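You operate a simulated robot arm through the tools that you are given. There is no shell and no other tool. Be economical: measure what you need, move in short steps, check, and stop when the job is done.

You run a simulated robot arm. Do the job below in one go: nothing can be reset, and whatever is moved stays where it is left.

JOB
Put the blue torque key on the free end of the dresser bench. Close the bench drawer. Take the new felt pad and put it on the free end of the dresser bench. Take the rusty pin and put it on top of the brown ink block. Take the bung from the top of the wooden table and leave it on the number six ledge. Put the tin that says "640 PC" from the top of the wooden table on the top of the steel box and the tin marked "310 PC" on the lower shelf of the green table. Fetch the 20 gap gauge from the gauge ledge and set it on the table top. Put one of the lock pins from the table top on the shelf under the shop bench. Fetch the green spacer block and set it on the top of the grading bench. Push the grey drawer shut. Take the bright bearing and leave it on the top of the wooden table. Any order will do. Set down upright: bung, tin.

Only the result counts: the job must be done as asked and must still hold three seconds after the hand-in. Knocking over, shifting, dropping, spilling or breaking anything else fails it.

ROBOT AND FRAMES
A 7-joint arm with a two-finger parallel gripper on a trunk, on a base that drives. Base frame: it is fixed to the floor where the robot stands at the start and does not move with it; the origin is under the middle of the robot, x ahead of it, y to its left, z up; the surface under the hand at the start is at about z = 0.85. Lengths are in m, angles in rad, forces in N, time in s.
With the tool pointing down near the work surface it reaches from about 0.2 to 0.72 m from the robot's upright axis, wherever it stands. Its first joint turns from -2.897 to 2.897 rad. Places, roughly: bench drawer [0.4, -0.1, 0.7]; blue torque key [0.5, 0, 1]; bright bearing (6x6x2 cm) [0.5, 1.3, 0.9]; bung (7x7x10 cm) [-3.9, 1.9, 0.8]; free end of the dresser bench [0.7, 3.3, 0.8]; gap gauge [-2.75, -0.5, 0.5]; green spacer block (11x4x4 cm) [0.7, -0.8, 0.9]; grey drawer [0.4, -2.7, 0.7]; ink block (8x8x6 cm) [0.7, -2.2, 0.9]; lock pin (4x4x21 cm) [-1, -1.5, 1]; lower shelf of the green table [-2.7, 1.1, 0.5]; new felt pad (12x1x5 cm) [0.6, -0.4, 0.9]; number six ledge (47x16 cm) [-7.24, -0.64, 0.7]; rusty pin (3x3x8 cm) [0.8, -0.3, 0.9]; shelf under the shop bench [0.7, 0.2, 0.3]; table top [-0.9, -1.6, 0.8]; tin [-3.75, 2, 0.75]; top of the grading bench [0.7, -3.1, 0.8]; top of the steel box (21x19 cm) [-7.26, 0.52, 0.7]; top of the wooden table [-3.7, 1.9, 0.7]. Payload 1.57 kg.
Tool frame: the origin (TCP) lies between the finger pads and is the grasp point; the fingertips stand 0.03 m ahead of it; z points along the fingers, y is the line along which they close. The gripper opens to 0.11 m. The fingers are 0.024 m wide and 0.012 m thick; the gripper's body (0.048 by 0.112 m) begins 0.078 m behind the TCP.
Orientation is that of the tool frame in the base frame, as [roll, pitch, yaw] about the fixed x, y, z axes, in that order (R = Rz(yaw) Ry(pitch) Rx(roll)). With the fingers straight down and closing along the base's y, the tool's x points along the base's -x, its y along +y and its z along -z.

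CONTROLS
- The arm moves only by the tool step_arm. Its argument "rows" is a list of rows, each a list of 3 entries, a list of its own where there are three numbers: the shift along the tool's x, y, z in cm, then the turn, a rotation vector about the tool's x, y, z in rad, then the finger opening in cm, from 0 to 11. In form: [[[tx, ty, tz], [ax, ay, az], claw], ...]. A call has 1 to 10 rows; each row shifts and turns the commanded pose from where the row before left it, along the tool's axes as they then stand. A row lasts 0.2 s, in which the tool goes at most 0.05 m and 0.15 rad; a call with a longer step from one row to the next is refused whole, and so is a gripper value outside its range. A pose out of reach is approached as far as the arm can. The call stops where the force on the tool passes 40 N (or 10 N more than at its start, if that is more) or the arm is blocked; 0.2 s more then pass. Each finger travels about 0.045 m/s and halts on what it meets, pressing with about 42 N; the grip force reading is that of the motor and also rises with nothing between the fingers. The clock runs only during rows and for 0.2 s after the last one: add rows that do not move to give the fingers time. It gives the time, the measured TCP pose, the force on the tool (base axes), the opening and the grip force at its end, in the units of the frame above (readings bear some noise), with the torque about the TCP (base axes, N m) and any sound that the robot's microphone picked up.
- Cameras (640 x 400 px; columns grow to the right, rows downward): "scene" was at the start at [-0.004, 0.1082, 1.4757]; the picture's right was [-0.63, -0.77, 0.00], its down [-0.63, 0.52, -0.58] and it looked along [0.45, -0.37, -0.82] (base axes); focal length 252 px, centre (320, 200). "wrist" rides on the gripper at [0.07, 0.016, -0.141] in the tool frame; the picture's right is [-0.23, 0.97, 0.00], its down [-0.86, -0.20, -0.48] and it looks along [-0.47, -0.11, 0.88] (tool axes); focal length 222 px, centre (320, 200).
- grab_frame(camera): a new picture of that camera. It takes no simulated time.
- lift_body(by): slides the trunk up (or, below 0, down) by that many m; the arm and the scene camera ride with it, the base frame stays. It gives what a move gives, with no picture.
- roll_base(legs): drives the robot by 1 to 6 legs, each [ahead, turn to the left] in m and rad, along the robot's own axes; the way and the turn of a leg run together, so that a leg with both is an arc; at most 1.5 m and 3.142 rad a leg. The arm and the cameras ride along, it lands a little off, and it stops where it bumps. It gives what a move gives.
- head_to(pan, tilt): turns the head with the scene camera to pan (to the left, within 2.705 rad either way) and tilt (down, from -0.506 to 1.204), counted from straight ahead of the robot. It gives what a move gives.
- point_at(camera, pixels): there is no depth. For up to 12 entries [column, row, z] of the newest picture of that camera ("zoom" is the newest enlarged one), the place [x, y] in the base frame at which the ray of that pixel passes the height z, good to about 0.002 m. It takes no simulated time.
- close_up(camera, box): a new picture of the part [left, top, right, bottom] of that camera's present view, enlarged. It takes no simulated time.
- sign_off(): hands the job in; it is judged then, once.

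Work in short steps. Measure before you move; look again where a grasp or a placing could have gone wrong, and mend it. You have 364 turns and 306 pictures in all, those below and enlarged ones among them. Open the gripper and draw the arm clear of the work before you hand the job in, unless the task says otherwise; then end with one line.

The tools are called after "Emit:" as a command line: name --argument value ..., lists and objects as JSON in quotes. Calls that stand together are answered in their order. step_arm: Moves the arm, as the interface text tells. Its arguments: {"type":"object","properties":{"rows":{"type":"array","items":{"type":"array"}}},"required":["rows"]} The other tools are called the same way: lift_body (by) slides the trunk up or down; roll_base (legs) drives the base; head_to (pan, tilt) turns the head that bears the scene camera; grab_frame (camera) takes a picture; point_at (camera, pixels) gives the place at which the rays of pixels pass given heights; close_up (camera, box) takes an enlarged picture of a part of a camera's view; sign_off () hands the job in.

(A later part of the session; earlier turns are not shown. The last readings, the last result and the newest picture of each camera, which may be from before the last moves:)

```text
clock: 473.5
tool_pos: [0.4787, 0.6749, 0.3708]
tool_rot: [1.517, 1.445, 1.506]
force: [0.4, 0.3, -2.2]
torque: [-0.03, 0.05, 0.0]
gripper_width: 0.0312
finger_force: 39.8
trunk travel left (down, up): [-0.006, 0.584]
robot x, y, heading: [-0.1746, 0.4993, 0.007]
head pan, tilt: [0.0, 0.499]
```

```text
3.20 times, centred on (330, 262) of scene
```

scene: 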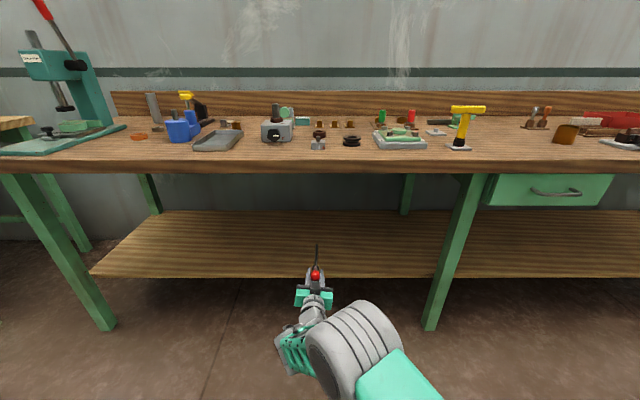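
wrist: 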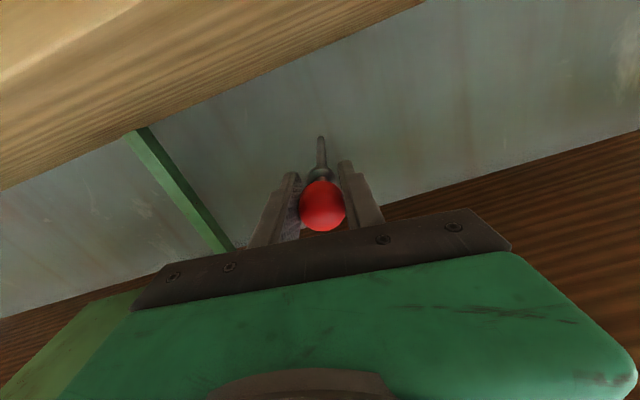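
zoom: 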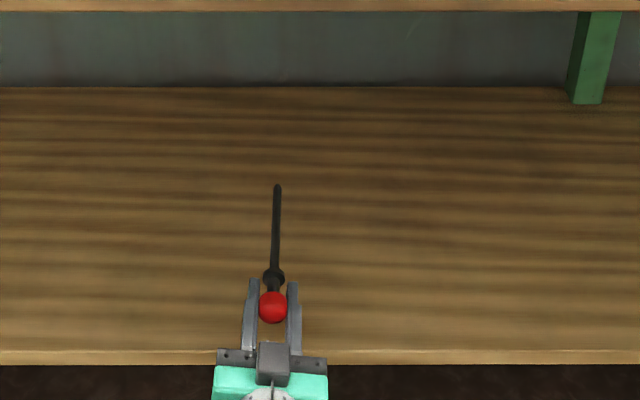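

Not touching yet; continue.

Emit:
step_arm --rows '[[[0.3, -0.04, 0.03], [0, 0, 0], 0], [[0.3, -0.04, 0.03], [0, 0, 0], 0], [[0.3, -0.04, 0.03], [0, 0, 0], 0], [[0.3, -0.04, 0.03], [0, 0, 0], 0]]'

Emit:
close_up --camera "scene" --box '[270, 240, 390, 325]'

```text
clock: 474.5
tool_pos: [0.4792, 0.6753, 0.359]
tool_rot: [1.518, 1.445, 1.507]
force: [0.1, -0.1, -0.2]
torque: [0.0, 0.05, 0.01]
gripper_width: 0.0307
finger_force: 39.7
trunk travel left (down, up): [-0.006, 0.584]
robot x, y, heading: [-0.1735, 0.5037, 0.004]
head pan, tilt: [0.0, 0.499]
```

```text
4.71 times, centred on (330, 282) of scene
```

zoom: 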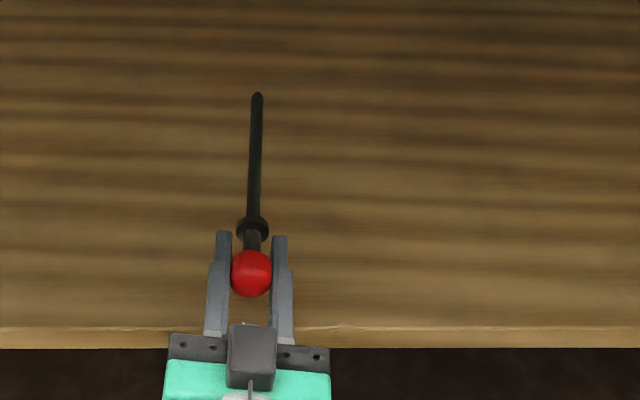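

Continue lowering in 3 mm steps watching the force.

Emit:
step_arm --rows '[[[0.3, -0.04, 0.03], [0, 0, 0], 0], [[0.3, -0.04, 0.03], [0, 0, 0], 0], [[0.3, -0.04, 0.03], [0, 0, 0], 0]]'

Emit:
grab_frame --camera "wrist"

```text
clock: 475.3
tool_pos: [0.4813, 0.6744, 0.3508]
tool_rot: [1.519, 1.444, 1.506]
force: [0.0, -0.3, -0.2]
torque: [-0.02, 0.06, -0.01]
gripper_width: 0.031
finger_force: 39.4
trunk travel left (down, up): [-0.006, 0.584]
robot x, y, heading: [-0.1724, 0.4986, 0.001]
head pan, tilt: [0.0, 0.499]
```

```text
149 pictures are left
```

wrist: 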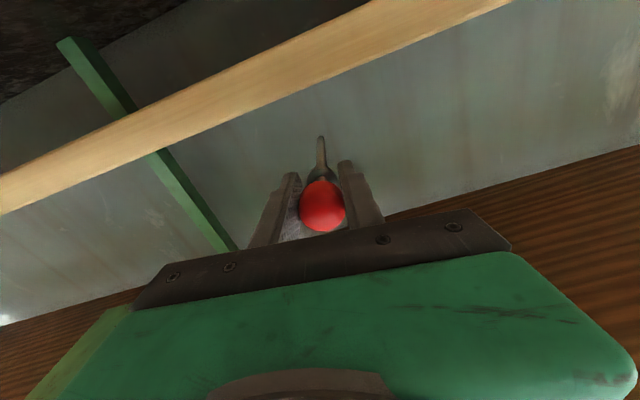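

I use the wrist camera (now below shelf level) to fix the shelf-top height from the edge strip.

Emit:
point_at --camera "wrist" --pixels '[[320, 97, 0.3], [320, 97, 0.32], [320, 97, 0.34], [320, 55, 0.3], [320, 55, 0.32], [200, 145, 0.32], [200, 145, 0.3]]'

```text
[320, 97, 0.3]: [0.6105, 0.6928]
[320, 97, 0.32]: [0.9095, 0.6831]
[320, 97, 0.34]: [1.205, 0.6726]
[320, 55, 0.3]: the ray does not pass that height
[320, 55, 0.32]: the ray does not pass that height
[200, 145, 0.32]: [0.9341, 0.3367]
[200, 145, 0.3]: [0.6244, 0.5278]
```

So the shelf top is about z≈0.29 with edge x≈0.475. I move 5 cm further in and lower ~3.5 cm.

Emit:
step_arm --rows '[[[0, 0, 2.7], [0, 0, 0], 0], [[0, 0, 2.7], [0, 0, 0], 0], [[1.5, -0.18, 0], [0, 0, 0], 0], [[1, -0.12, 0], [0, 0, 0], 0], [[0.5, -0.06, 0], [0, 0, 0], 0]]'

Emit:
close_up --camera "scene" --box '[270, 240, 390, 325]'

Emit:
grab_frame --camera "wrist"

```text
clock: 476.5
tool_pos: [0.5356, 0.673, 0.3204]
tool_rot: [1.515, 1.445, 1.504]
force: [-0.1, 0.1, -1.0]
torque: [0.03, 0.06, 0.0]
gripper_width: 0.0308
finger_force: 40.2
trunk travel left (down, up): [-0.006, 0.584]
robot x, y, heading: [-0.1735, 0.5002, 0.002]
head pan, tilt: [0.0, 0.499]
```

```text
4.71 times, centred on (330, 282) of scene
```

zoom: 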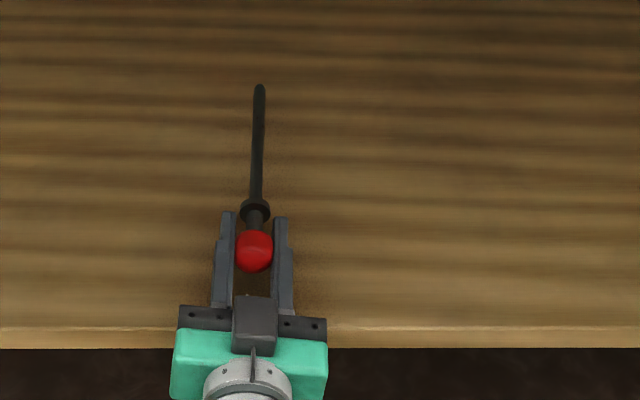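

```text
147 pictures are left
```

wrist: 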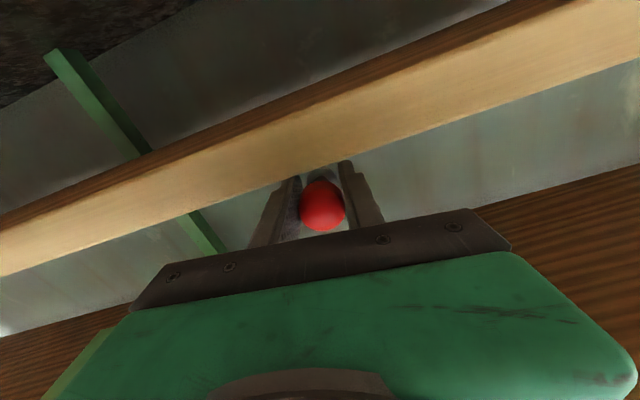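

Emit:
point_at --camera "wrist" --pixels '[[250, 195, 0.29], [250, 195, 0.3], [400, 150, 0.29], [400, 150, 0.3], [400, 105, 0.28], [400, 105, 0.27]]'

```text
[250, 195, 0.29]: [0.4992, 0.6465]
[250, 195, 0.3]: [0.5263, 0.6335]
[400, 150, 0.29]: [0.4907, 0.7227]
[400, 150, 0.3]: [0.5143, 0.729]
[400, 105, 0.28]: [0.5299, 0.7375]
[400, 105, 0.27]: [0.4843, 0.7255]
```

Shelf top ≈0.284, edge x≈0.476. Lower the last ~1.5 cm until contact.

Emit:
step_arm --rows '[[[0.4, -0.05, 0], [0, 0, 0], 0], [[0.3, -0.04, 0], [0, 0, 0], 0], [[0.3, -0.04, 0], [0, 0, 0], 0], [[0.3, -0.04, 0], [0, 0, 0], 0]]'

```text
clock: 477.5
tool_pos: [0.5347, 0.6744, 0.3074]
tool_rot: [1.515, 1.444, 1.503]
force: [0.4, -0.4, -1.2]
torque: [0.01, 0.04, -0.05]
gripper_width: 0.0311
finger_force: 40.2
trunk travel left (down, up): [-0.006, 0.584]
robot x, y, heading: [-0.1713, 0.4973, 0.003]
head pan, tilt: [0.0, 0.499]
```

Emit:
step_arm --rows '[[[0.3, -0.04, 0], [0, 0, 0], 0], [[0.3, -0.04, 0], [0, 0, 0], 0], [[0.3, -0.04, 0], [0, 0, 0], 0], [[0.3, -0.04, 0], [0, 0, 0], 0]]'

Emit:
grab_frame --camera "wrist"

```text
clock: 478.6
tool_pos: [0.5378, 0.6747, 0.3035]
tool_rot: [1.398, 1.445, 1.387]
force: [-5.4, -1.9, 14.6]
torque: [-0.49, 0.95, -0.03]
gripper_width: 0.0312
finger_force: 39.9
trunk travel left (down, up): [-0.006, 0.584]
robot x, y, heading: [-0.1753, 0.5003, 0.002]
head pan, tilt: [0.0, 0.499]
stopped in row 4: the force on the tool passed its limit at 41 N (the readings are from after the stop); the commanded pose is now the measured one
```

```text
146 pictures are left
```

wrist: 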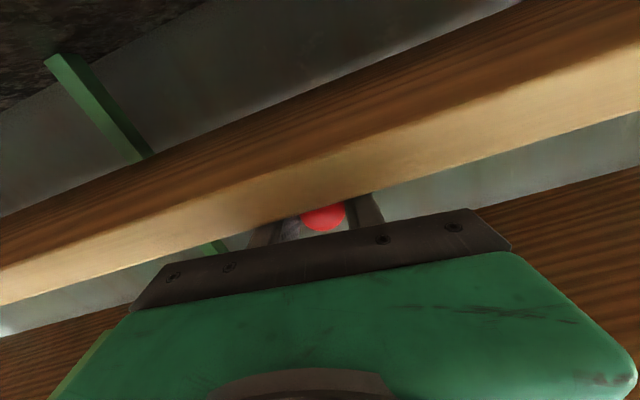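

Contact at z≈0.3035. I open and check.

Emit:
step_arm --rows '[[[-0.2, 0, 0], [0, 0, 0], 1], [[0, 0, 0], [0, 0, 0], 4], [[0, 0, 0], [0, 0, 0], 6], [[0, 0, 0], [0, 0, 0], 6], [[0, 0, 0], [0, 0, 0], 6]]'

Emit:
close_up --camera "scene" --box '[270, 240, 390, 325]'

```text
clock: 479.9
tool_pos: [0.5363, 0.6748, 0.3039]
tool_rot: [1.415, 1.443, 1.405]
force: [1.4, 8.9, 16.4]
torque: [-0.5, 0.81, -0.32]
gripper_width: 0.0508
finger_force: 0.0
trunk travel left (down, up): [-0.006, 0.584]
robot x, y, heading: [-0.1738, 0.4996, 0.004]
head pan, tilt: [0.0, 0.499]
```

```text
4.71 times, centred on (330, 282) of scene
```

zoom: 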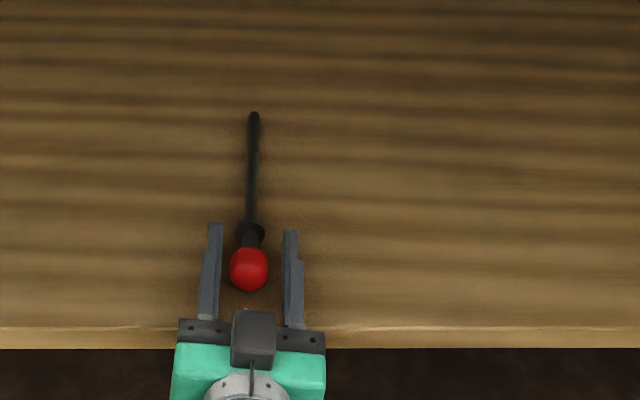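

Pin lies on the shelf. I raise 1 cm and withdraw straight back.

Emit:
step_arm --rows '[[[-0.5, 0, 0], [0, 0, 0], 6], [[-0.5, 0.1, 0], [0, 0, 0], 6], [[0, 0, -3], [0, 0, 0], 6], [[0, 0, -4], [0, 0, 0], 6]]'

Emit:
roll_base --legs '[[-0.5, 0]]'

Emit:
grab_frame --camera "scene"

```text
clock: 480.9
tool_pos: [0.4659, 0.6753, 0.3108]
tool_rot: [1.444, 1.446, 1.433]
force: [0.0, 0.3, -0.3]
torque: [-0.01, -0.03, 0.0]
gripper_width: 0.0601
finger_force: 0.0
trunk travel left (down, up): [-0.006, 0.584]
robot x, y, heading: [-0.1774, 0.4995, 0.001]
head pan, tilt: [0.0, 0.499]
```

```text
clock: 483.8
tool_pos: [-0.0339, 0.6731, 0.3111]
tool_rot: [1.443, 1.444, 1.431]
force: [-1.0, 0.4, -0.3]
torque: [0.0, 0.01, 0.0]
gripper_width: 0.06
finger_force: 0.0
trunk travel left (down, up): [-0.006, 0.584]
robot x, y, heading: [-0.6748, 0.4959, -0.0]
head pan, tilt: [0.0, 0.499]
```

```text
144 pictures are left
```

scene: 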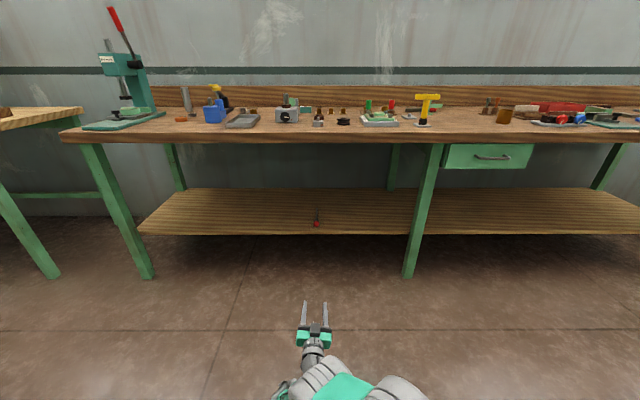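

The pin lies on the shelf. Next the rusty pin. I raise the arm and trunk and bring the tool back to vertical.

Emit:
step_arm --rows '[[[-4.5, 0.5, 0], [0, 0, 0], 6], [[-4.5, 0.5, 0], [0, 0, 0], 6], [[-4.5, 0.5, 0], [0, 0, 0], 6], [[-4.5, 0.5, 0], [0, 0, 0], 6], [[-4.5, 0.5, 0], [0, 0, 0], 6], [[-4.5, 0.5, 0], [0, 0, 0], 6], [[-4.5, 0.5, 0], [0, 0, 0], 6]]'

Emit:
lift_body --by 0.4

Emit:
step_arm --rows '[[[0, 0, -3], [0.0184, 0.1433, 0], 6], [[0, 0, -3], [0.0184, 0.1433, 0], 6], [[0, 0, -3], [0.0184, 0.1433, 0], 6], [[0, 0, -2], [0.0184, 0.1433, 0], 6], [[0, 0, 0], [0.0184, 0.1433, 0], 6], [[0, 0, 0], [0.0184, 0.1433, 0], 6], [[0, 0, 0], [0.0184, 0.1433, 0], 6], [[0, 0, 0], [0.0184, 0.1433, 0], 6], [[0, 0, 0], [0.0184, 0.1433, 0], 6], [[0, 0, 0], [0.0184, 0.1433, 0], 6]]'

```text
clock: 485.4
tool_pos: [-0.041, 0.6686, 0.6267]
tool_rot: [1.456, 1.446, 1.444]
force: [0.3, -0.5, -0.8]
torque: [-0.01, -0.02, -0.05]
gripper_width: 0.0599
finger_force: 0.1
trunk travel left (down, up): [-0.006, 0.584]
robot x, y, heading: [-0.6757, 0.4996, 0.005]
head pan, tilt: [0.0, 0.499]
```

```text
clock: 489.2
tool_pos: [-0.0394, 0.6695, 1.0269]
tool_rot: [1.442, 1.445, 1.431]
force: [0.5, -0.2, -0.1]
torque: [0.0, 0.04, 0.01]
gripper_width: 0.0598
finger_force: 0.0
trunk travel left (down, up): [-0.406, 0.184]
robot x, y, heading: [-0.678, 0.4961, 0.005]
head pan, tilt: [0.0, 0.499]
```

```text
clock: 491.4
tool_pos: [-0.147, 0.6709, 1.0462]
tool_rot: [3.125, 0.14, 3.0]
force: [-0.4, -0.6, 0.7]
torque: [-0.01, 0.01, 0.01]
gripper_width: 0.06
finger_force: 0.0
trunk travel left (down, up): [-0.406, 0.184]
robot x, y, heading: [-0.6759, 0.4968, 0.001]
head pan, tilt: [0.0, 0.499]
```

I finish straightening, centre the tool, and drive to y≈−0.27 facing the bench.

Emit:
step_arm --rows '[[[0, -4.3, 0], [0.016, 0.14, 0], 6], [[0, -4.3, 0], [0, 0, -0.14], 6], [[0, -4.3, 0], [0, 0, 0], 6], [[0, -4.3, 0], [0, 0, 0], 6]]'

Emit:
roll_base --legs '[[0, -1.571], [0.765, 0], [0, 1.571], [0.45, 0]]'

Emit:
head_to --pan 0.0 --tilt 0.7

Emit:
grab_frame --camera "scene"

Emit:
grab_frame --camera "wrist"

```text
clock: 492.4
tool_pos: [-0.1599, 0.4984, 1.0461]
tool_rot: [-3.14, 0.0, -3.142]
force: [0.0, -0.2, 0.5]
torque: [-0.04, 0.0, 0.01]
gripper_width: 0.0599
finger_force: 0.0
trunk travel left (down, up): [-0.406, 0.184]
robot x, y, heading: [-0.6753, 0.5013, 0.0]
head pan, tilt: [0.0, 0.499]
```

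```text
clock: 506.5
tool_pos: [0.2947, -0.2572, 1.0451]
tool_rot: [-3.141, 0.002, -3.136]
force: [-0.2, 0.0, -0.7]
torque: [0.0, -0.02, 0.0]
gripper_width: 0.0599
finger_force: 0.1
trunk travel left (down, up): [-0.406, 0.184]
robot x, y, heading: [-0.223, -0.2614, 0.013]
head pan, tilt: [0.0, 0.499]
```

```text
clock: 507.2
tool_pos: [0.2937, -0.2588, 1.0465]
tool_rot: [-3.139, 0.002, -3.136]
force: [0.0, -0.2, -0.1]
torque: [-0.01, 0.02, 0.0]
gripper_width: 0.0599
finger_force: 0.1
trunk travel left (down, up): [-0.406, 0.184]
robot x, y, heading: [-0.2232, -0.263, 0.016]
head pan, tilt: [0.0, 0.7]
```

```text
143 pictures are left
```

scene: 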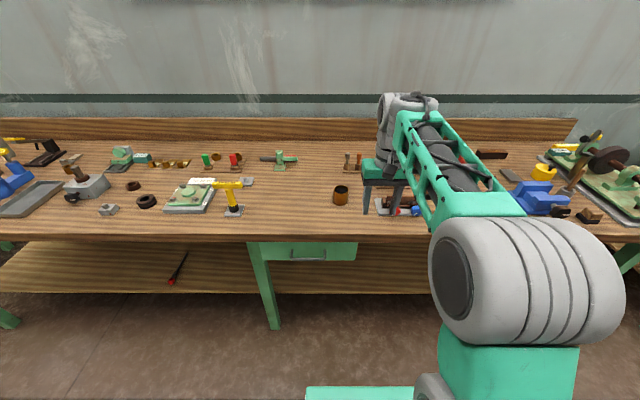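

```text
142 pictures are left
```

wrist: 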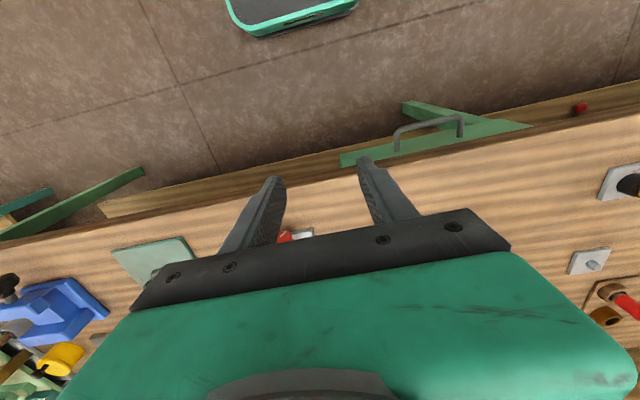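

I drive 0.27 m closer, watching for a bump, then look.

Emit:
roll_base --legs '[[0.27, -0.01]]'

Emit:
grab_frame --camera "wrist"

Emit:
close_up --camera "scene" --box '[240, 120, 440, 245]'

```text
clock: 509.2
tool_pos: [0.565, -0.2619, 1.0446]
tool_rot: [-3.142, 0.002, 3.14]
force: [0.9, 0.0, 0.6]
torque: [-0.01, 0.0, 0.0]
gripper_width: 0.06
finger_force: 0.1
trunk travel left (down, up): [-0.406, 0.184]
robot x, y, heading: [0.0455, -0.2595, -0.003]
head pan, tilt: [0.0, 0.7]
```

```text
141 pictures are left
```

wrist: 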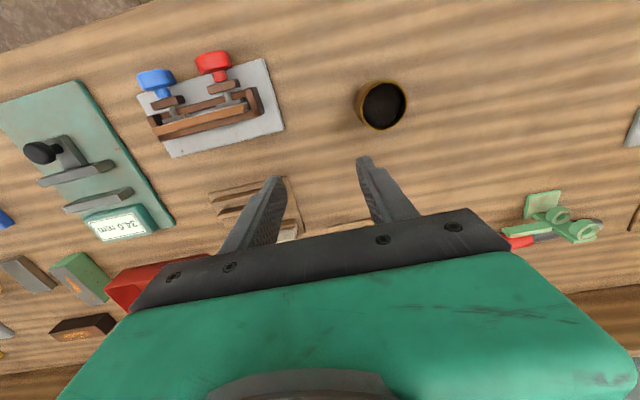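

```text
3.20 times, centred on (340, 182) of scene
```

zoom: 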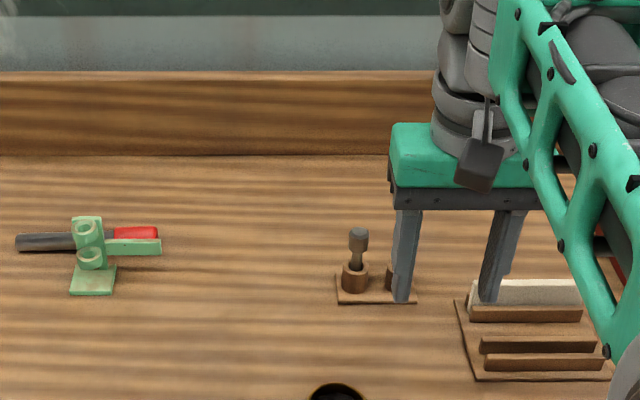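

The pins are hidden by the hand. I advance 12 cm at this height; they should appear between the fingers.

Emit:
step_arm --rows '[[[-4, -0.2, 0], [0, 0, 0], 6], [[-4, -0.2, 0], [0, 0, 0], 6], [[-4, -0.3, 0], [0, 0, 0], 6]]'

Emit:
grab_frame --camera "wrist"

Emit:
close_up --camera "scene" --box '[280, 130, 400, 205]'

```text
clock: 510.0
tool_pos: [0.6859, -0.2698, 1.0447]
tool_rot: [-3.14, -0.001, 3.14]
force: [0.0, 0.2, -0.5]
torque: [0.03, -0.01, 0.03]
gripper_width: 0.0599
finger_force: 0.0
trunk travel left (down, up): [-0.406, 0.184]
robot x, y, heading: [0.044, -0.2608, -0.001]
head pan, tilt: [0.0, 0.7]
```

```text
139 pictures are left
```

wrist: 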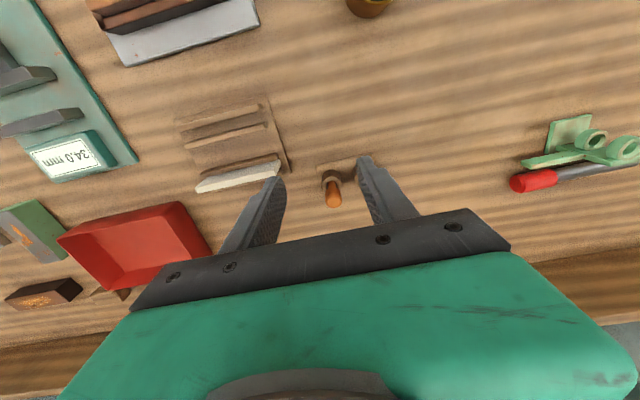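

```text
5.33 times, centred on (340, 168) of scene
```

zoom: 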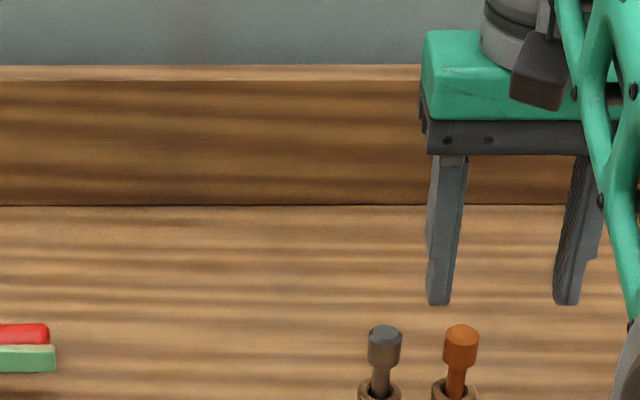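

The rusty pin shows at wrist (335,195). I measure it in both views.

Emit:
close_up --camera "wrist" --box '[280, 140, 400, 215]'

Emit:
point_at --camera "zoom" --pixels '[[294, 300, 0.94], [294, 270, 0.92], [270, 220, 0.86], [270, 350, 0.94]]'

Emit:
point_at --camera "scene" --pixels '[[366.6, 192.5, 0.94], [366.6, 192.5, 0.93], [352, 192.5, 0.94], [370, 194, 0.93], [363, 194, 0.93]]'

```text
5.33 times, centred on (340, 178) of wrist
```

zoom: 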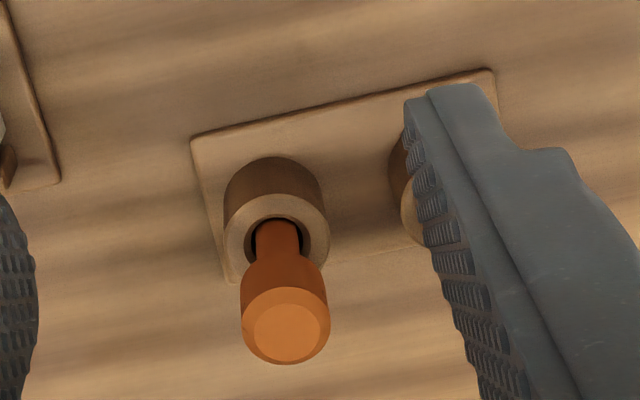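

```text
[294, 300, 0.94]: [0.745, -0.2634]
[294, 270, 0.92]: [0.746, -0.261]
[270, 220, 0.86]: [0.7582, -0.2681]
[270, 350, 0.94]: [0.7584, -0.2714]
```

```text
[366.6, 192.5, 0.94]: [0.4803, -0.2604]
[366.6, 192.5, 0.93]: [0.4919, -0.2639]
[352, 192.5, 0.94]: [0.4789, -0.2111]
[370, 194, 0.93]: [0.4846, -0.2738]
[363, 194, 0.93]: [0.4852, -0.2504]
```

Pin at (0.754, −0.266), head Ø≈2 cm. I nudge the base 4 cm forward for reach, then position and descend.

Emit:
roll_base --legs '[[0.04, 0]]'

Emit:
step_arm --rows '[[[-2.9, 0.2, 0], [0, 0, 0], 5], [[0, 0, 4], [0, 0, 0], 5]]'

Emit:
grab_frame --camera "wrist"

```text
clock: 510.8
tool_pos: [0.724, -0.2702, 1.0436]
tool_rot: [-3.14, 0.0, 3.14]
force: [0.1, 0.7, -0.5]
torque: [-0.01, -0.01, -0.02]
gripper_width: 0.0598
finger_force: 0.1
trunk travel left (down, up): [-0.406, 0.184]
robot x, y, heading: [0.088, -0.2598, 0.001]
head pan, tilt: [0.0, 0.7]
```

```text
clock: 511.4
tool_pos: [0.7542, -0.2656, 1.0025]
tool_rot: [-3.14, -0.002, 3.14]
force: [-0.6, -0.2, -0.8]
torque: [0.0, 0.04, 0.01]
gripper_width: 0.0502
finger_force: 0.0
trunk travel left (down, up): [-0.406, 0.184]
robot x, y, heading: [0.0878, -0.266, 0.003]
head pan, tilt: [0.0, 0.7]
```

```text
136 pictures are left
```

wrist: 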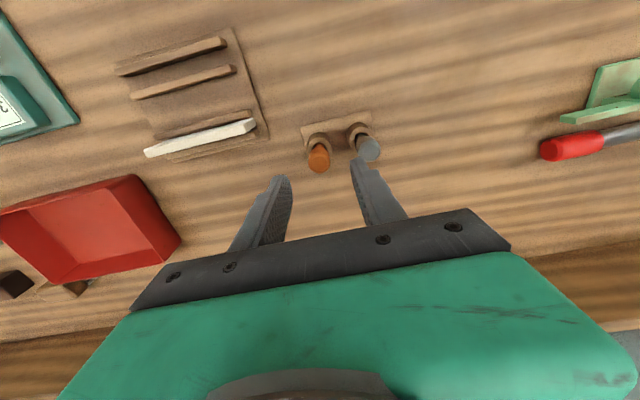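

Emit:
close_up --camera "wrist" --box '[280, 110, 400, 185]'

Emit:
point_at --camera "wrist" --pixels '[[319, 163, 0.94], [369, 151, 0.94], [316, 140, 0.875], [356, 128, 0.875]]'

```text
5.33 times, centred on (340, 148) of wrist
```

zoom: 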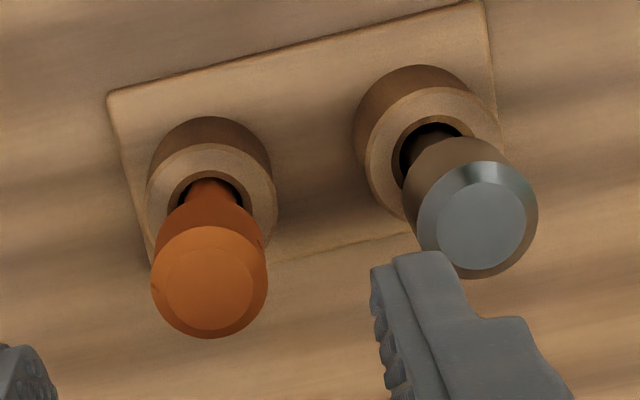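

```text
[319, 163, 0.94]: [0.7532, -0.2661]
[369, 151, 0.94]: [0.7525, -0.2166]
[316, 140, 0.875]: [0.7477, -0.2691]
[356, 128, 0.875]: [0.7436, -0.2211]
```

Heads are Ø≈2.5 cm, 4.9 cm apart. I use a 3.8 cm opening, shift 1.5 mm away from the grey pin, and descend to TCP z 0.925.

Emit:
step_arm --rows '[[[0, -0.15, 0], [0, 0, 0], 3.8], [[0, 0, 0], [0, 0, 0], 3.8], [[0, 0, 3], [0, 0, 0], 3.8], [[0, 0, 2], [0, 0, 0], 3.8]]'

Emit:
grab_frame --camera "wrist"

```text
clock: 512.4
tool_pos: [0.7538, -0.2682, 0.9541]
tool_rot: [3.141, 0.003, 3.141]
force: [0.4, 0.6, 0.0]
torque: [0.0, 0.02, 0.0]
gripper_width: 0.0381
finger_force: 0.1
trunk travel left (down, up): [-0.406, 0.184]
robot x, y, heading: [0.0888, -0.2575, 0.003]
head pan, tilt: [0.0, 0.7]
```

```text
134 pictures are left
```

wrist: 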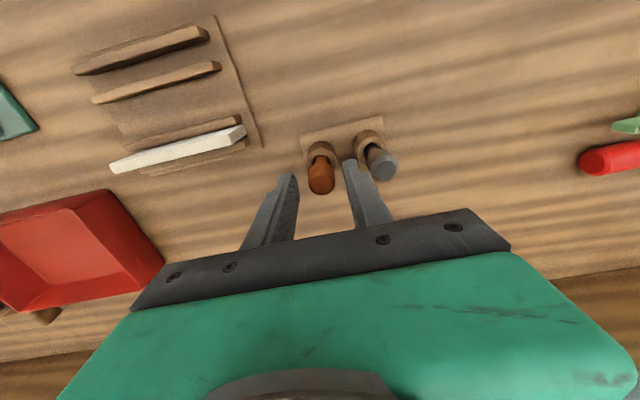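

The right finger passes between the heads. Descend the last 2.8 cm and close.

Emit:
step_arm --rows '[[[0, 0, 1.5], [0, 0, 0], 3.8], [[0, 0, 1.3], [0, 0, 0], 3.8]]'

Emit:
close_up --camera "wrist" --box '[250, 110, 410, 230]'

Emit:
step_arm --rows '[[[0, 0, 0], [0, 0, 0], 0], [[0, 0, 0], [0, 0, 0], 0], [[0, 0, 0], [0, 0, 0], 0], [[0, 0, 0], [0, 0, 0], 0]]'

Emit:
step_arm --rows '[[[0, 0, -2], [0, 0, 0], 0], [[0, 0, -4], [0, 0, 0], 0], [[0, 0, -4], [0, 0, 0], 0]]'

Emit:
grab_frame --camera "wrist"

```text
clock: 513.0
tool_pos: [0.7553, -0.2682, 0.926]
tool_rot: [-3.14, 0.002, 3.14]
force: [0.0, 0.0, 0.1]
torque: [-0.01, 0.0, -0.03]
gripper_width: 0.0379
finger_force: 0.1
trunk travel left (down, up): [-0.406, 0.184]
robot x, y, heading: [0.0893, -0.261, 0.006]
head pan, tilt: [0.0, 0.7]
```

```text
3.33 times, centred on (330, 170) of wrist
```

zoom: 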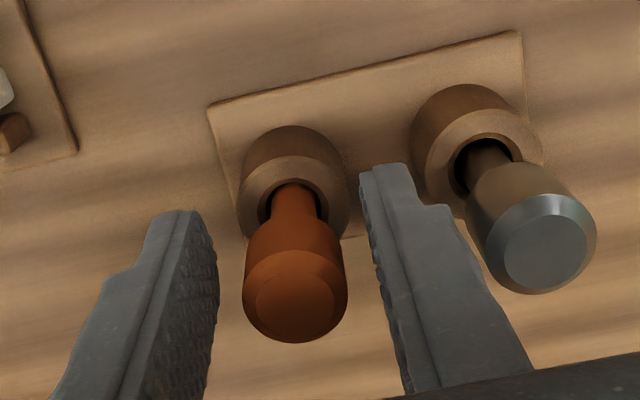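

```text
clock: 514.0
tool_pos: [0.754, -0.2685, 0.9254]
tool_rot: [-3.139, 0.0, 3.139]
force: [0.1, -0.7, -0.5]
torque: [-0.02, -0.01, 0.0]
gripper_width: 0.0208
finger_force: 34.2
trunk travel left (down, up): [-0.406, 0.184]
robot x, y, heading: [0.0899, -0.2628, 0.005]
head pan, tilt: [0.0, 0.7]
```

```text
clock: 514.8
tool_pos: [0.7545, -0.2694, 1.0257]
tool_rot: [-3.139, 0.001, 3.14]
force: [0.7, -0.8, -0.5]
torque: [-0.01, -0.04, 0.0]
gripper_width: 0.0207
finger_force: 34.0
trunk travel left (down, up): [-0.406, 0.184]
robot x, y, heading: [0.0898, -0.2589, 0.004]
head pan, tilt: [0.0, 0.7]
```

```text
132 pictures are left
```

wrist: 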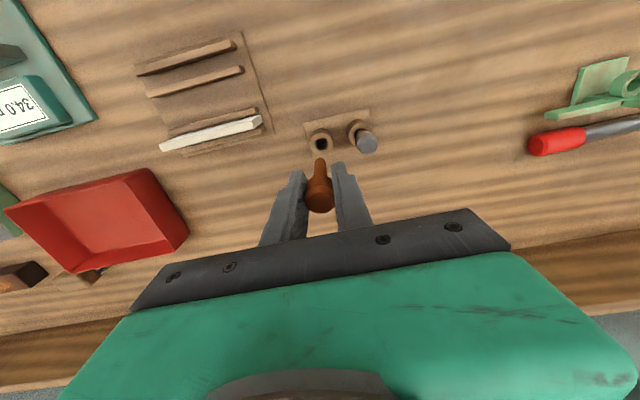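

Rusty pin held. I retract the arm, back off, and drive toward the ink block at (0.7, −2.2).

Emit:
step_arm --rows '[[[0, 0, -4], [0, 0, 0], 0], [[4.5, 0, 0], [0, 0, 0], 0], [[4.5, 0, 0], [0, 0, 0], 0], [[4.5, 0, 0], [0, 0, 0], 0], [[4.5, 0, 0], [0, 0, 0], 0], [[4.5, 0, 0], [0, 0, 0], 0]]'

Emit:
roll_base --legs '[[-0.5, 0], [0, -1.575], [1.5, 0], [0.3, 0], [0, 1.571]]'

Emit:
head_to --pan -0.2 --tilt 0.6

Emit:
grab_frame --camera "scene"

```text
clock: 516.2
tool_pos: [0.5273, -0.2681, 1.0662]
tool_rot: [-3.139, 0.0, 3.139]
force: [0.6, 0.0, -1.3]
torque: [0.02, 0.01, -0.01]
gripper_width: 0.0209
finger_force: 34.0
trunk travel left (down, up): [-0.406, 0.184]
robot x, y, heading: [0.0887, -0.2647, -0.001]
head pan, tilt: [0.0, 0.7]
```

```text
clock: 534.5
tool_pos: [-0.0141, -2.2512, 1.0588]
tool_rot: [3.135, 0.001, 2.75]
force: [0.2, -0.8, -0.7]
torque: [0.05, 0.03, 0.0]
gripper_width: 0.0208
finger_force: 34.6
trunk travel left (down, up): [-0.406, 0.184]
robot x, y, heading: [-0.4109, -2.0523, -0.403]
head pan, tilt: [0.0, 0.7]
stopped in leg 5: the robot was blocked; the commanded pose is now the measured one
```

```text
clock: 535.2
tool_pos: [-0.0115, -2.2456, 1.0612]
tool_rot: [3.137, 0.0, 2.753]
force: [0.3, -0.8, -0.8]
torque: [0.01, 0.02, -0.03]
gripper_width: 0.0209
finger_force: 33.8
trunk travel left (down, up): [-0.406, 0.184]
robot x, y, heading: [-0.4109, -2.0506, -0.397]
head pan, tilt: [-0.201, 0.6]
```

```text
131 pictures are left
```

scene: 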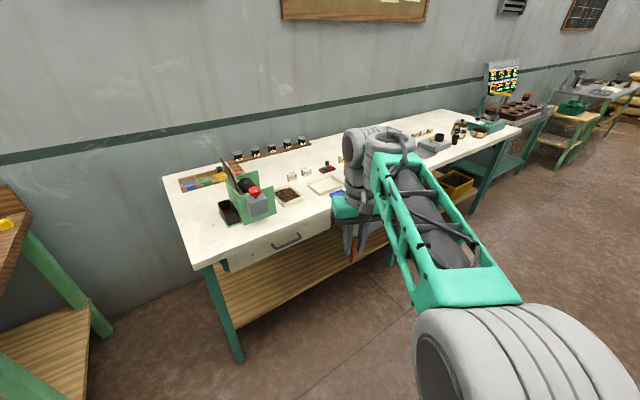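

The turn was blocked — probably the small table's leg close behind. I look back at it before moving.

Emit:
head_to --pan 2.6 --tilt 0.9

Emit:
grab_frame --camera "scene"

Emit:
head_to --pan -2.6 --tilt 0.9

Emit:
grab_frame --camera "scene"

```text
clock: 537.7
tool_pos: [-0.0124, -2.2461, 1.0595]
tool_rot: [3.136, 0.0, 2.753]
force: [0.3, -0.4, -0.8]
torque: [0.01, -0.01, -0.01]
gripper_width: 0.0207
finger_force: 34.1
trunk travel left (down, up): [-0.406, 0.184]
robot x, y, heading: [-0.4119, -2.0535, -0.394]
head pan, tilt: [2.601, 0.901]
```

```text
130 pictures are left
```

scene: 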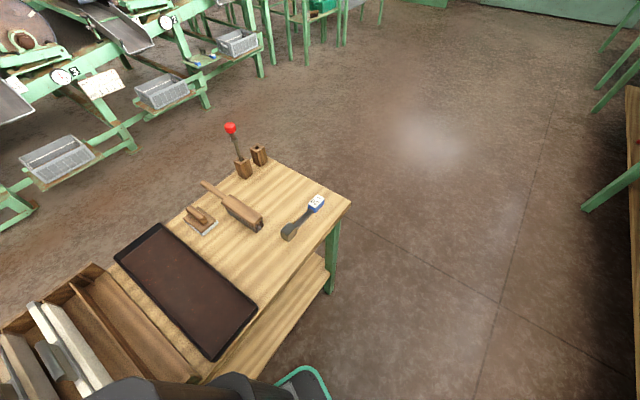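

```text
clock: 541.8
tool_pos: [-0.0141, -2.2452, 1.0608]
tool_rot: [3.136, -0.001, 2.753]
force: [0.5, -0.1, -1.2]
torque: [-0.01, -0.01, 0.0]
gripper_width: 0.0207
finger_force: 34.0
trunk travel left (down, up): [-0.406, 0.184]
robot x, y, heading: [-0.409, -2.0502, -0.396]
head pan, tilt: [-2.601, 0.901]
```

```text
129 pictures are left
```

scene: 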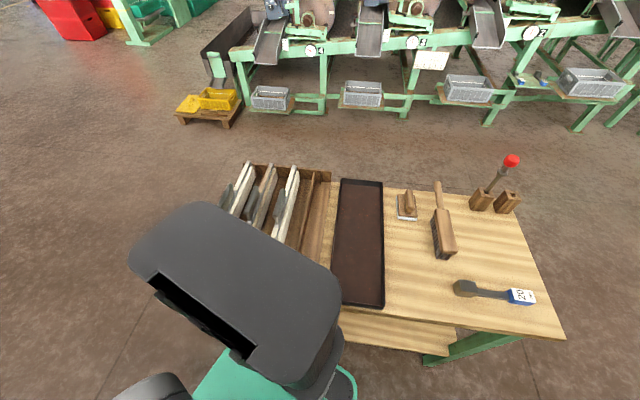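

The objects on the table look undisturbed. I verify the table's corner hasn't moved.

Emit:
point_at --camera "scene" --pixels '[[563, 336, 0.82], [523, 205, 0.82], [470, 290, 0.83], [520, 297, 0.83]]'

```text
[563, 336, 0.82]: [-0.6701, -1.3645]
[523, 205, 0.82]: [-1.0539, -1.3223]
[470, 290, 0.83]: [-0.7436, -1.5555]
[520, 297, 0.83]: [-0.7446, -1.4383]
```

Table is in place. I drive forward out of its way and square up to the grading bench.

Emit:
roll_base --legs '[[0.2, 0], [0, 0.396]]'

Emit:
head_to --pan 0.0 --tilt 0.75

Emit:
grab_frame --camera "scene"

Emit:
grab_frame --camera "wrist"

```text
clock: 544.5
tool_pos: [0.2147, -2.1566, 1.0613]
tool_rot: [3.137, 0.002, -3.135]
force: [1.2, 0.4, -0.9]
torque: [-0.03, 0.0, 0.0]
gripper_width: 0.0208
finger_force: 33.8
trunk travel left (down, up): [-0.406, 0.184]
robot x, y, heading: [-0.2263, -2.1334, -0.003]
head pan, tilt: [-2.601, 0.901]
```

```text
clock: 546.9
tool_pos: [0.215, -2.1559, 1.0602]
tool_rot: [3.135, 0.001, -3.135]
force: [0.0, 0.0, 0.2]
torque: [0.02, 0.02, 0.02]
gripper_width: 0.0207
finger_force: 33.7
trunk travel left (down, up): [-0.406, 0.184]
robot x, y, heading: [-0.2267, -2.1337, 0.002]
head pan, tilt: [0.0, 0.75]
```

```text
128 pictures are left
```

scene: 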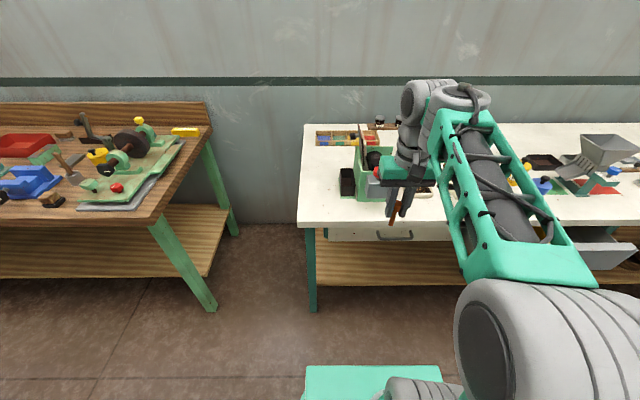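

```text
127 pictures are left
```

wrist: 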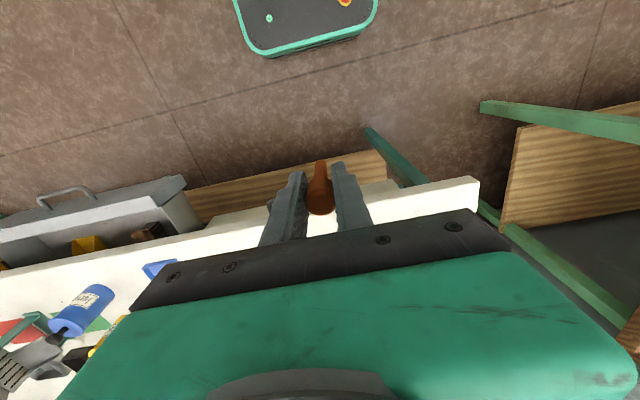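

I move the arm right to clear the view and zoom on the left half of the white bench.

Emit:
step_arm --rows '[[[0, -5, 0], [0, 0, 0], 0], [[0, -5, 0], [0, 0, 0], 0], [[0, -5, 0], [0, 0, 0], 0], [[0, -5, 0], [0, 0, 0], 0], [[0, -5, 0], [0, 0, 0], 0], [[0, -5, 0], [0, 0, 0], 0]]'

Emit:
grab_frame --camera "scene"

Emit:
close_up --camera "scene" --box '[300, 100, 500, 240]'

```text
clock: 548.3
tool_pos: [0.2174, -2.4567, 1.0585]
tool_rot: [3.132, -0.003, -3.136]
force: [-0.3, -0.1, -0.2]
torque: [-0.02, -0.01, -0.01]
gripper_width: 0.0209
finger_force: 34.2
trunk travel left (down, up): [-0.406, 0.184]
robot x, y, heading: [-0.2248, -2.1297, -0.0]
head pan, tilt: [0.0, 0.75]
```

```text
126 pictures are left
```

scene: 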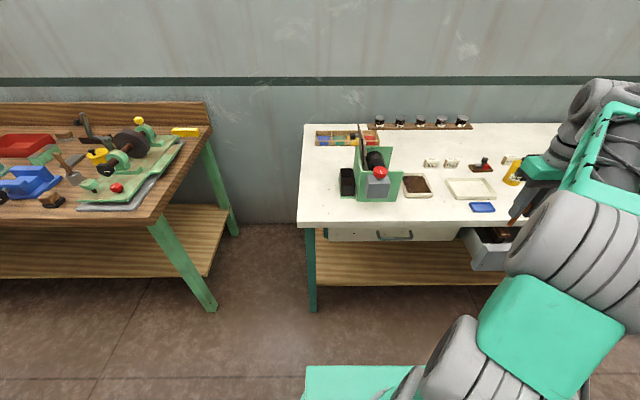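

```text
2.86 times, centred on (400, 170) of scene
```

zoom: 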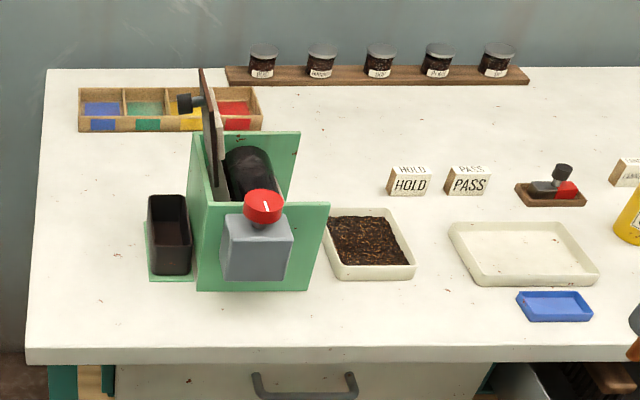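

Emit:
point_at --camera "zoom" --pixels '[[170, 125, 0.86], [168, 235, 0.86], [255, 270, 0.86], [370, 245, 0.86], [410, 185, 0.86], [525, 260, 0.86], [555, 195, 0.86], [555, 305, 0.86], [625, 240, 0.86], [25, 345, 0.85], [48, 70, 0.85]]'

Emit:
head_to --pan -0.5 --tilt 0.6

Emit:
grab_frame --camera "scene"

```text
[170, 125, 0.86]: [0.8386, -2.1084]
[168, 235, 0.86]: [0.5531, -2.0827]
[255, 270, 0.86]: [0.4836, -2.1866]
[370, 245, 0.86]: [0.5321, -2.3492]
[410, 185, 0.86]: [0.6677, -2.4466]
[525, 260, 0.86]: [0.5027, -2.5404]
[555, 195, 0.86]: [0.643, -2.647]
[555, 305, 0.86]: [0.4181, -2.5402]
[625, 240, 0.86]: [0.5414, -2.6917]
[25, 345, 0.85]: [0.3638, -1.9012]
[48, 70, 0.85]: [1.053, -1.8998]
```

```text
clock: 549.2
tool_pos: [0.2163, -2.4552, 1.0587]
tool_rot: [3.135, 0.001, -3.134]
force: [0.2, 0.4, -0.1]
torque: [0.04, -0.03, 0.0]
gripper_width: 0.0206
finger_force: 34.2
trunk travel left (down, up): [-0.406, 0.184]
robot x, y, heading: [-0.222, -2.1329, 0.0]
head pan, tilt: [-0.499, 0.6]
```

```text
124 pictures are left
```

scene: 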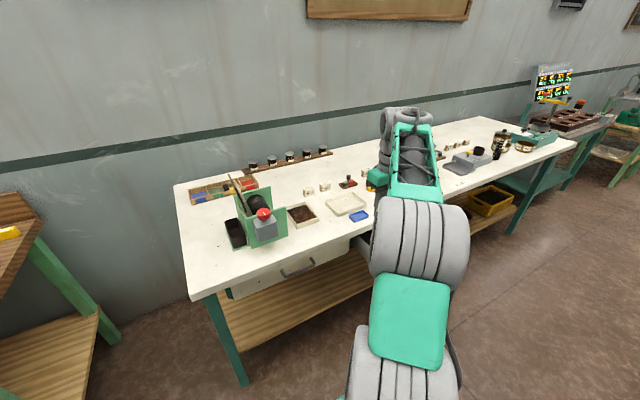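

The ink block at (0.7,−2.2) must be hidden behind the green machine. I raise the trunk and look from above with the wrist camera.

Emit:
lift_body --by 0.17

Emit:
step_arm --rows '[[[-2, 4.3, 0], [0, 0, 0], 0], [[-2, 4.3, 0], [0, 0, 0], 0], [[-2, 4.3, 0], [0, 0, 0], 0], [[-2, 4.3, 0], [0, 0, 0], 0], [[-2, 4.3, 0], [0, 0, 0], 0], [[-2, 4.3, 0], [0, 0, 0], 0]]'

Emit:
roll_base --legs '[[0.2, 0]]'

Emit:
grab_frame --camera "wrist"

Emit:
head_to --pan 0.0 --tilt 0.85

Emit:
grab_frame --camera "scene"

```text
clock: 551.1
tool_pos: [0.2165, -2.4551, 1.2279]
tool_rot: [3.134, 0.0, -3.135]
force: [-0.6, 0.9, -0.1]
torque: [-0.04, 0.0, 0.01]
gripper_width: 0.0208
finger_force: 34.4
trunk travel left (down, up): [-0.576, 0.014]
robot x, y, heading: [-0.2232, -2.1312, -0.001]
head pan, tilt: [-0.499, 0.6]
```

```text
clock: 552.5
tool_pos: [0.3342, -2.1966, 1.2306]
tool_rot: [3.133, 0.0, -3.136]
force: [0.5, 0.7, -0.6]
torque: [-0.05, -0.01, -0.01]
gripper_width: 0.0208
finger_force: 33.5
trunk travel left (down, up): [-0.576, 0.014]
robot x, y, heading: [-0.2257, -2.1336, -0.001]
head pan, tilt: [-0.499, 0.6]
```

```text
clock: 554.1
tool_pos: [0.5355, -2.1974, 1.2303]
tool_rot: [3.134, 0.0, -3.134]
force: [0.6, -0.7, -0.2]
torque: [-0.03, -0.01, 0.01]
gripper_width: 0.0208
finger_force: 34.3
trunk travel left (down, up): [-0.576, 0.014]
robot x, y, heading: [-0.0249, -2.1337, 0.0]
head pan, tilt: [-0.499, 0.6]
```

```text
123 pictures are left
```

wrist: 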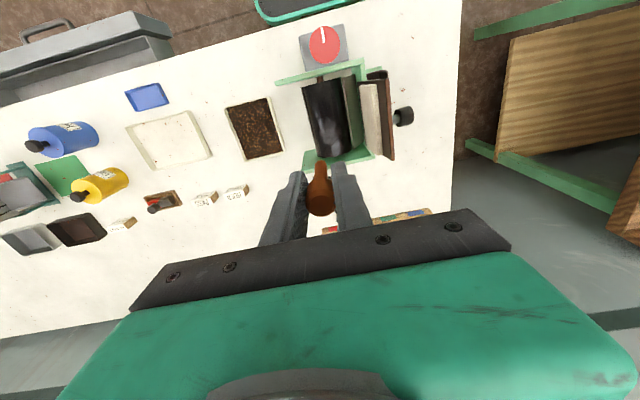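

```text
clock: 555.0
tool_pos: [0.5348, -2.1977, 1.2313]
tool_rot: [3.134, 0.0, -3.134]
force: [-0.4, -0.7, -1.1]
torque: [0.03, -0.04, -0.02]
gripper_width: 0.0209
finger_force: 33.7
trunk travel left (down, up): [-0.576, 0.014]
robot x, y, heading: [-0.0243, -2.1362, -0.004]
head pan, tilt: [0.0, 0.85]
```

```text
122 pictures are left
```

scene: 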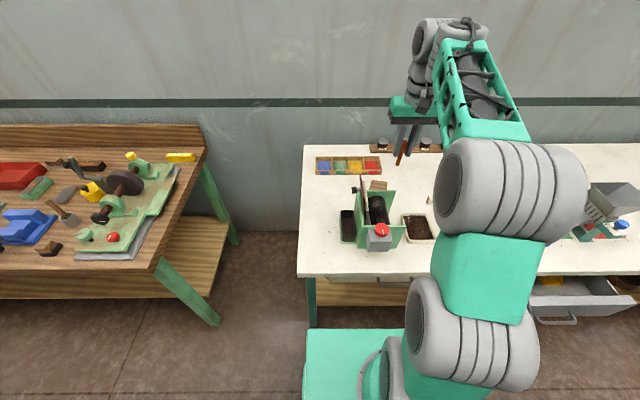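

A brown block shows at (378,186) behind the machine. I zoom.

Emit:
close_up --camera "scene" --box '[310, 145, 430, 260]'

Emit:
point_at --camera "zoom" --pixels '[[320, 200, 0.85]]'

```text
3.48 times, centred on (370, 202) of scene
```

zoom: 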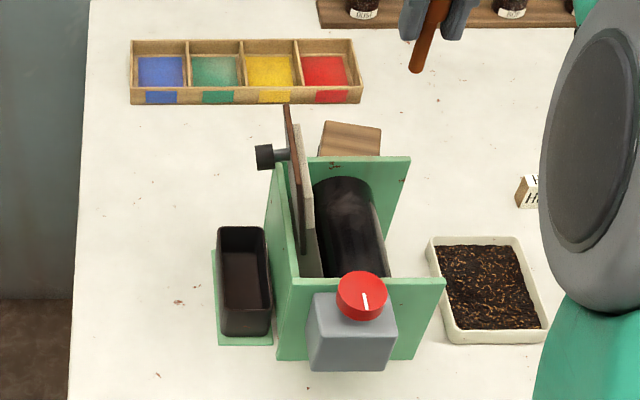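

```text
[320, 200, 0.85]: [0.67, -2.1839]
```

Emit:
point_at --camera "zoom" --pixels '[[350, 140, 0.91], [325, 121, 0.91], [382, 126, 0.91], [320, 155, 0.91], [379, 157, 0.91], [330, 158, 0.95], [410, 158, 0.95], [362, 290, 0.98], [362, 180, 0.93], [286, 108, 0.98]]'

```text
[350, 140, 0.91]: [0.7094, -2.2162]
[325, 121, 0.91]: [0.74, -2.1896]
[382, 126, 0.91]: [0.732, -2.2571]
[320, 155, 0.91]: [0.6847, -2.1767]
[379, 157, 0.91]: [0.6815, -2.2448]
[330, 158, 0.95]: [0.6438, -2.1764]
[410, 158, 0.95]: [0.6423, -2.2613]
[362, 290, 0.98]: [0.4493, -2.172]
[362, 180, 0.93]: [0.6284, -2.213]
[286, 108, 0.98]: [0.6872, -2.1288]
```

The block's rear edge is at x≈0.737. I advance the tool to see it from above with the wrist camera.

Emit:
step_arm --rows '[[[-4, 0, 0], [0, 0, 0], 0], [[-4, 0, 0], [0, 0, 0], 0], [[-3, 0, 0], [0, 0, 0], 0]]'

Emit:
grab_frame --camera "wrist"

```text
clock: 555.9
tool_pos: [0.6406, -2.1981, 1.2299]
tool_rot: [3.135, -0.002, -3.135]
force: [0.2, 0.2, -0.9]
torque: [-0.01, 0.01, 0.02]
gripper_width: 0.0206
finger_force: 33.9
out of reach, approached as far as the arm can: row 1
trunk travel left (down, up): [-0.576, 0.014]
robot x, y, heading: [-0.0281, -2.1291, 0.004]
head pan, tilt: [0.0, 0.85]
```

```text
120 pictures are left
```

wrist: 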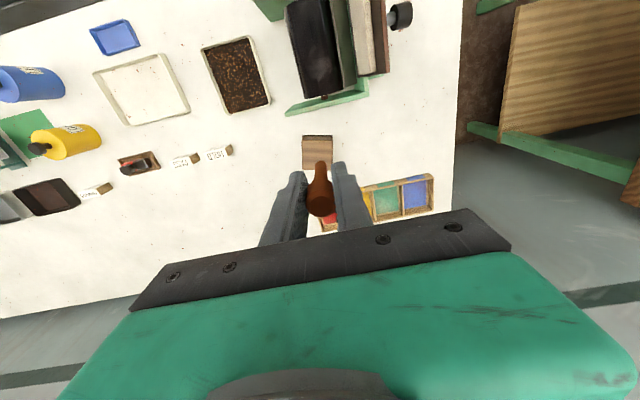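

Emit:
close_up --camera "wrist" --box '[270, 70, 380, 200]'

Emit:
point_at --camera "zoom" --pixels '[[320, 200, 0.91]]'

```text
3.08 times, centred on (325, 135) of wrist
```

zoom: 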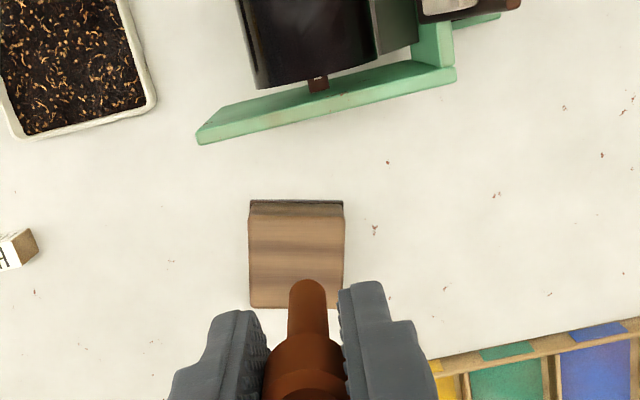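

```text
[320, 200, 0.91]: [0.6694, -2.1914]
```

Emit:
point_at --camera "zoom" --pixels '[[249, 212, 0.91], [343, 212, 0.91], [346, 305, 0.91], [250, 305, 0.91], [297, 258, 0.91], [297, 258, 0.89], [250, 203, 0.85], [343, 203, 0.85]]'

```text
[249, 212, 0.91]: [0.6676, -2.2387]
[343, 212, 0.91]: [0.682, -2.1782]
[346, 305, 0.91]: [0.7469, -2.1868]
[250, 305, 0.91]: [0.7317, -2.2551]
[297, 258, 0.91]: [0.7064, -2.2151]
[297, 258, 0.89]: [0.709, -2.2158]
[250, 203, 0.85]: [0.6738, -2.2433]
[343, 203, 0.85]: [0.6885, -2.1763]
```

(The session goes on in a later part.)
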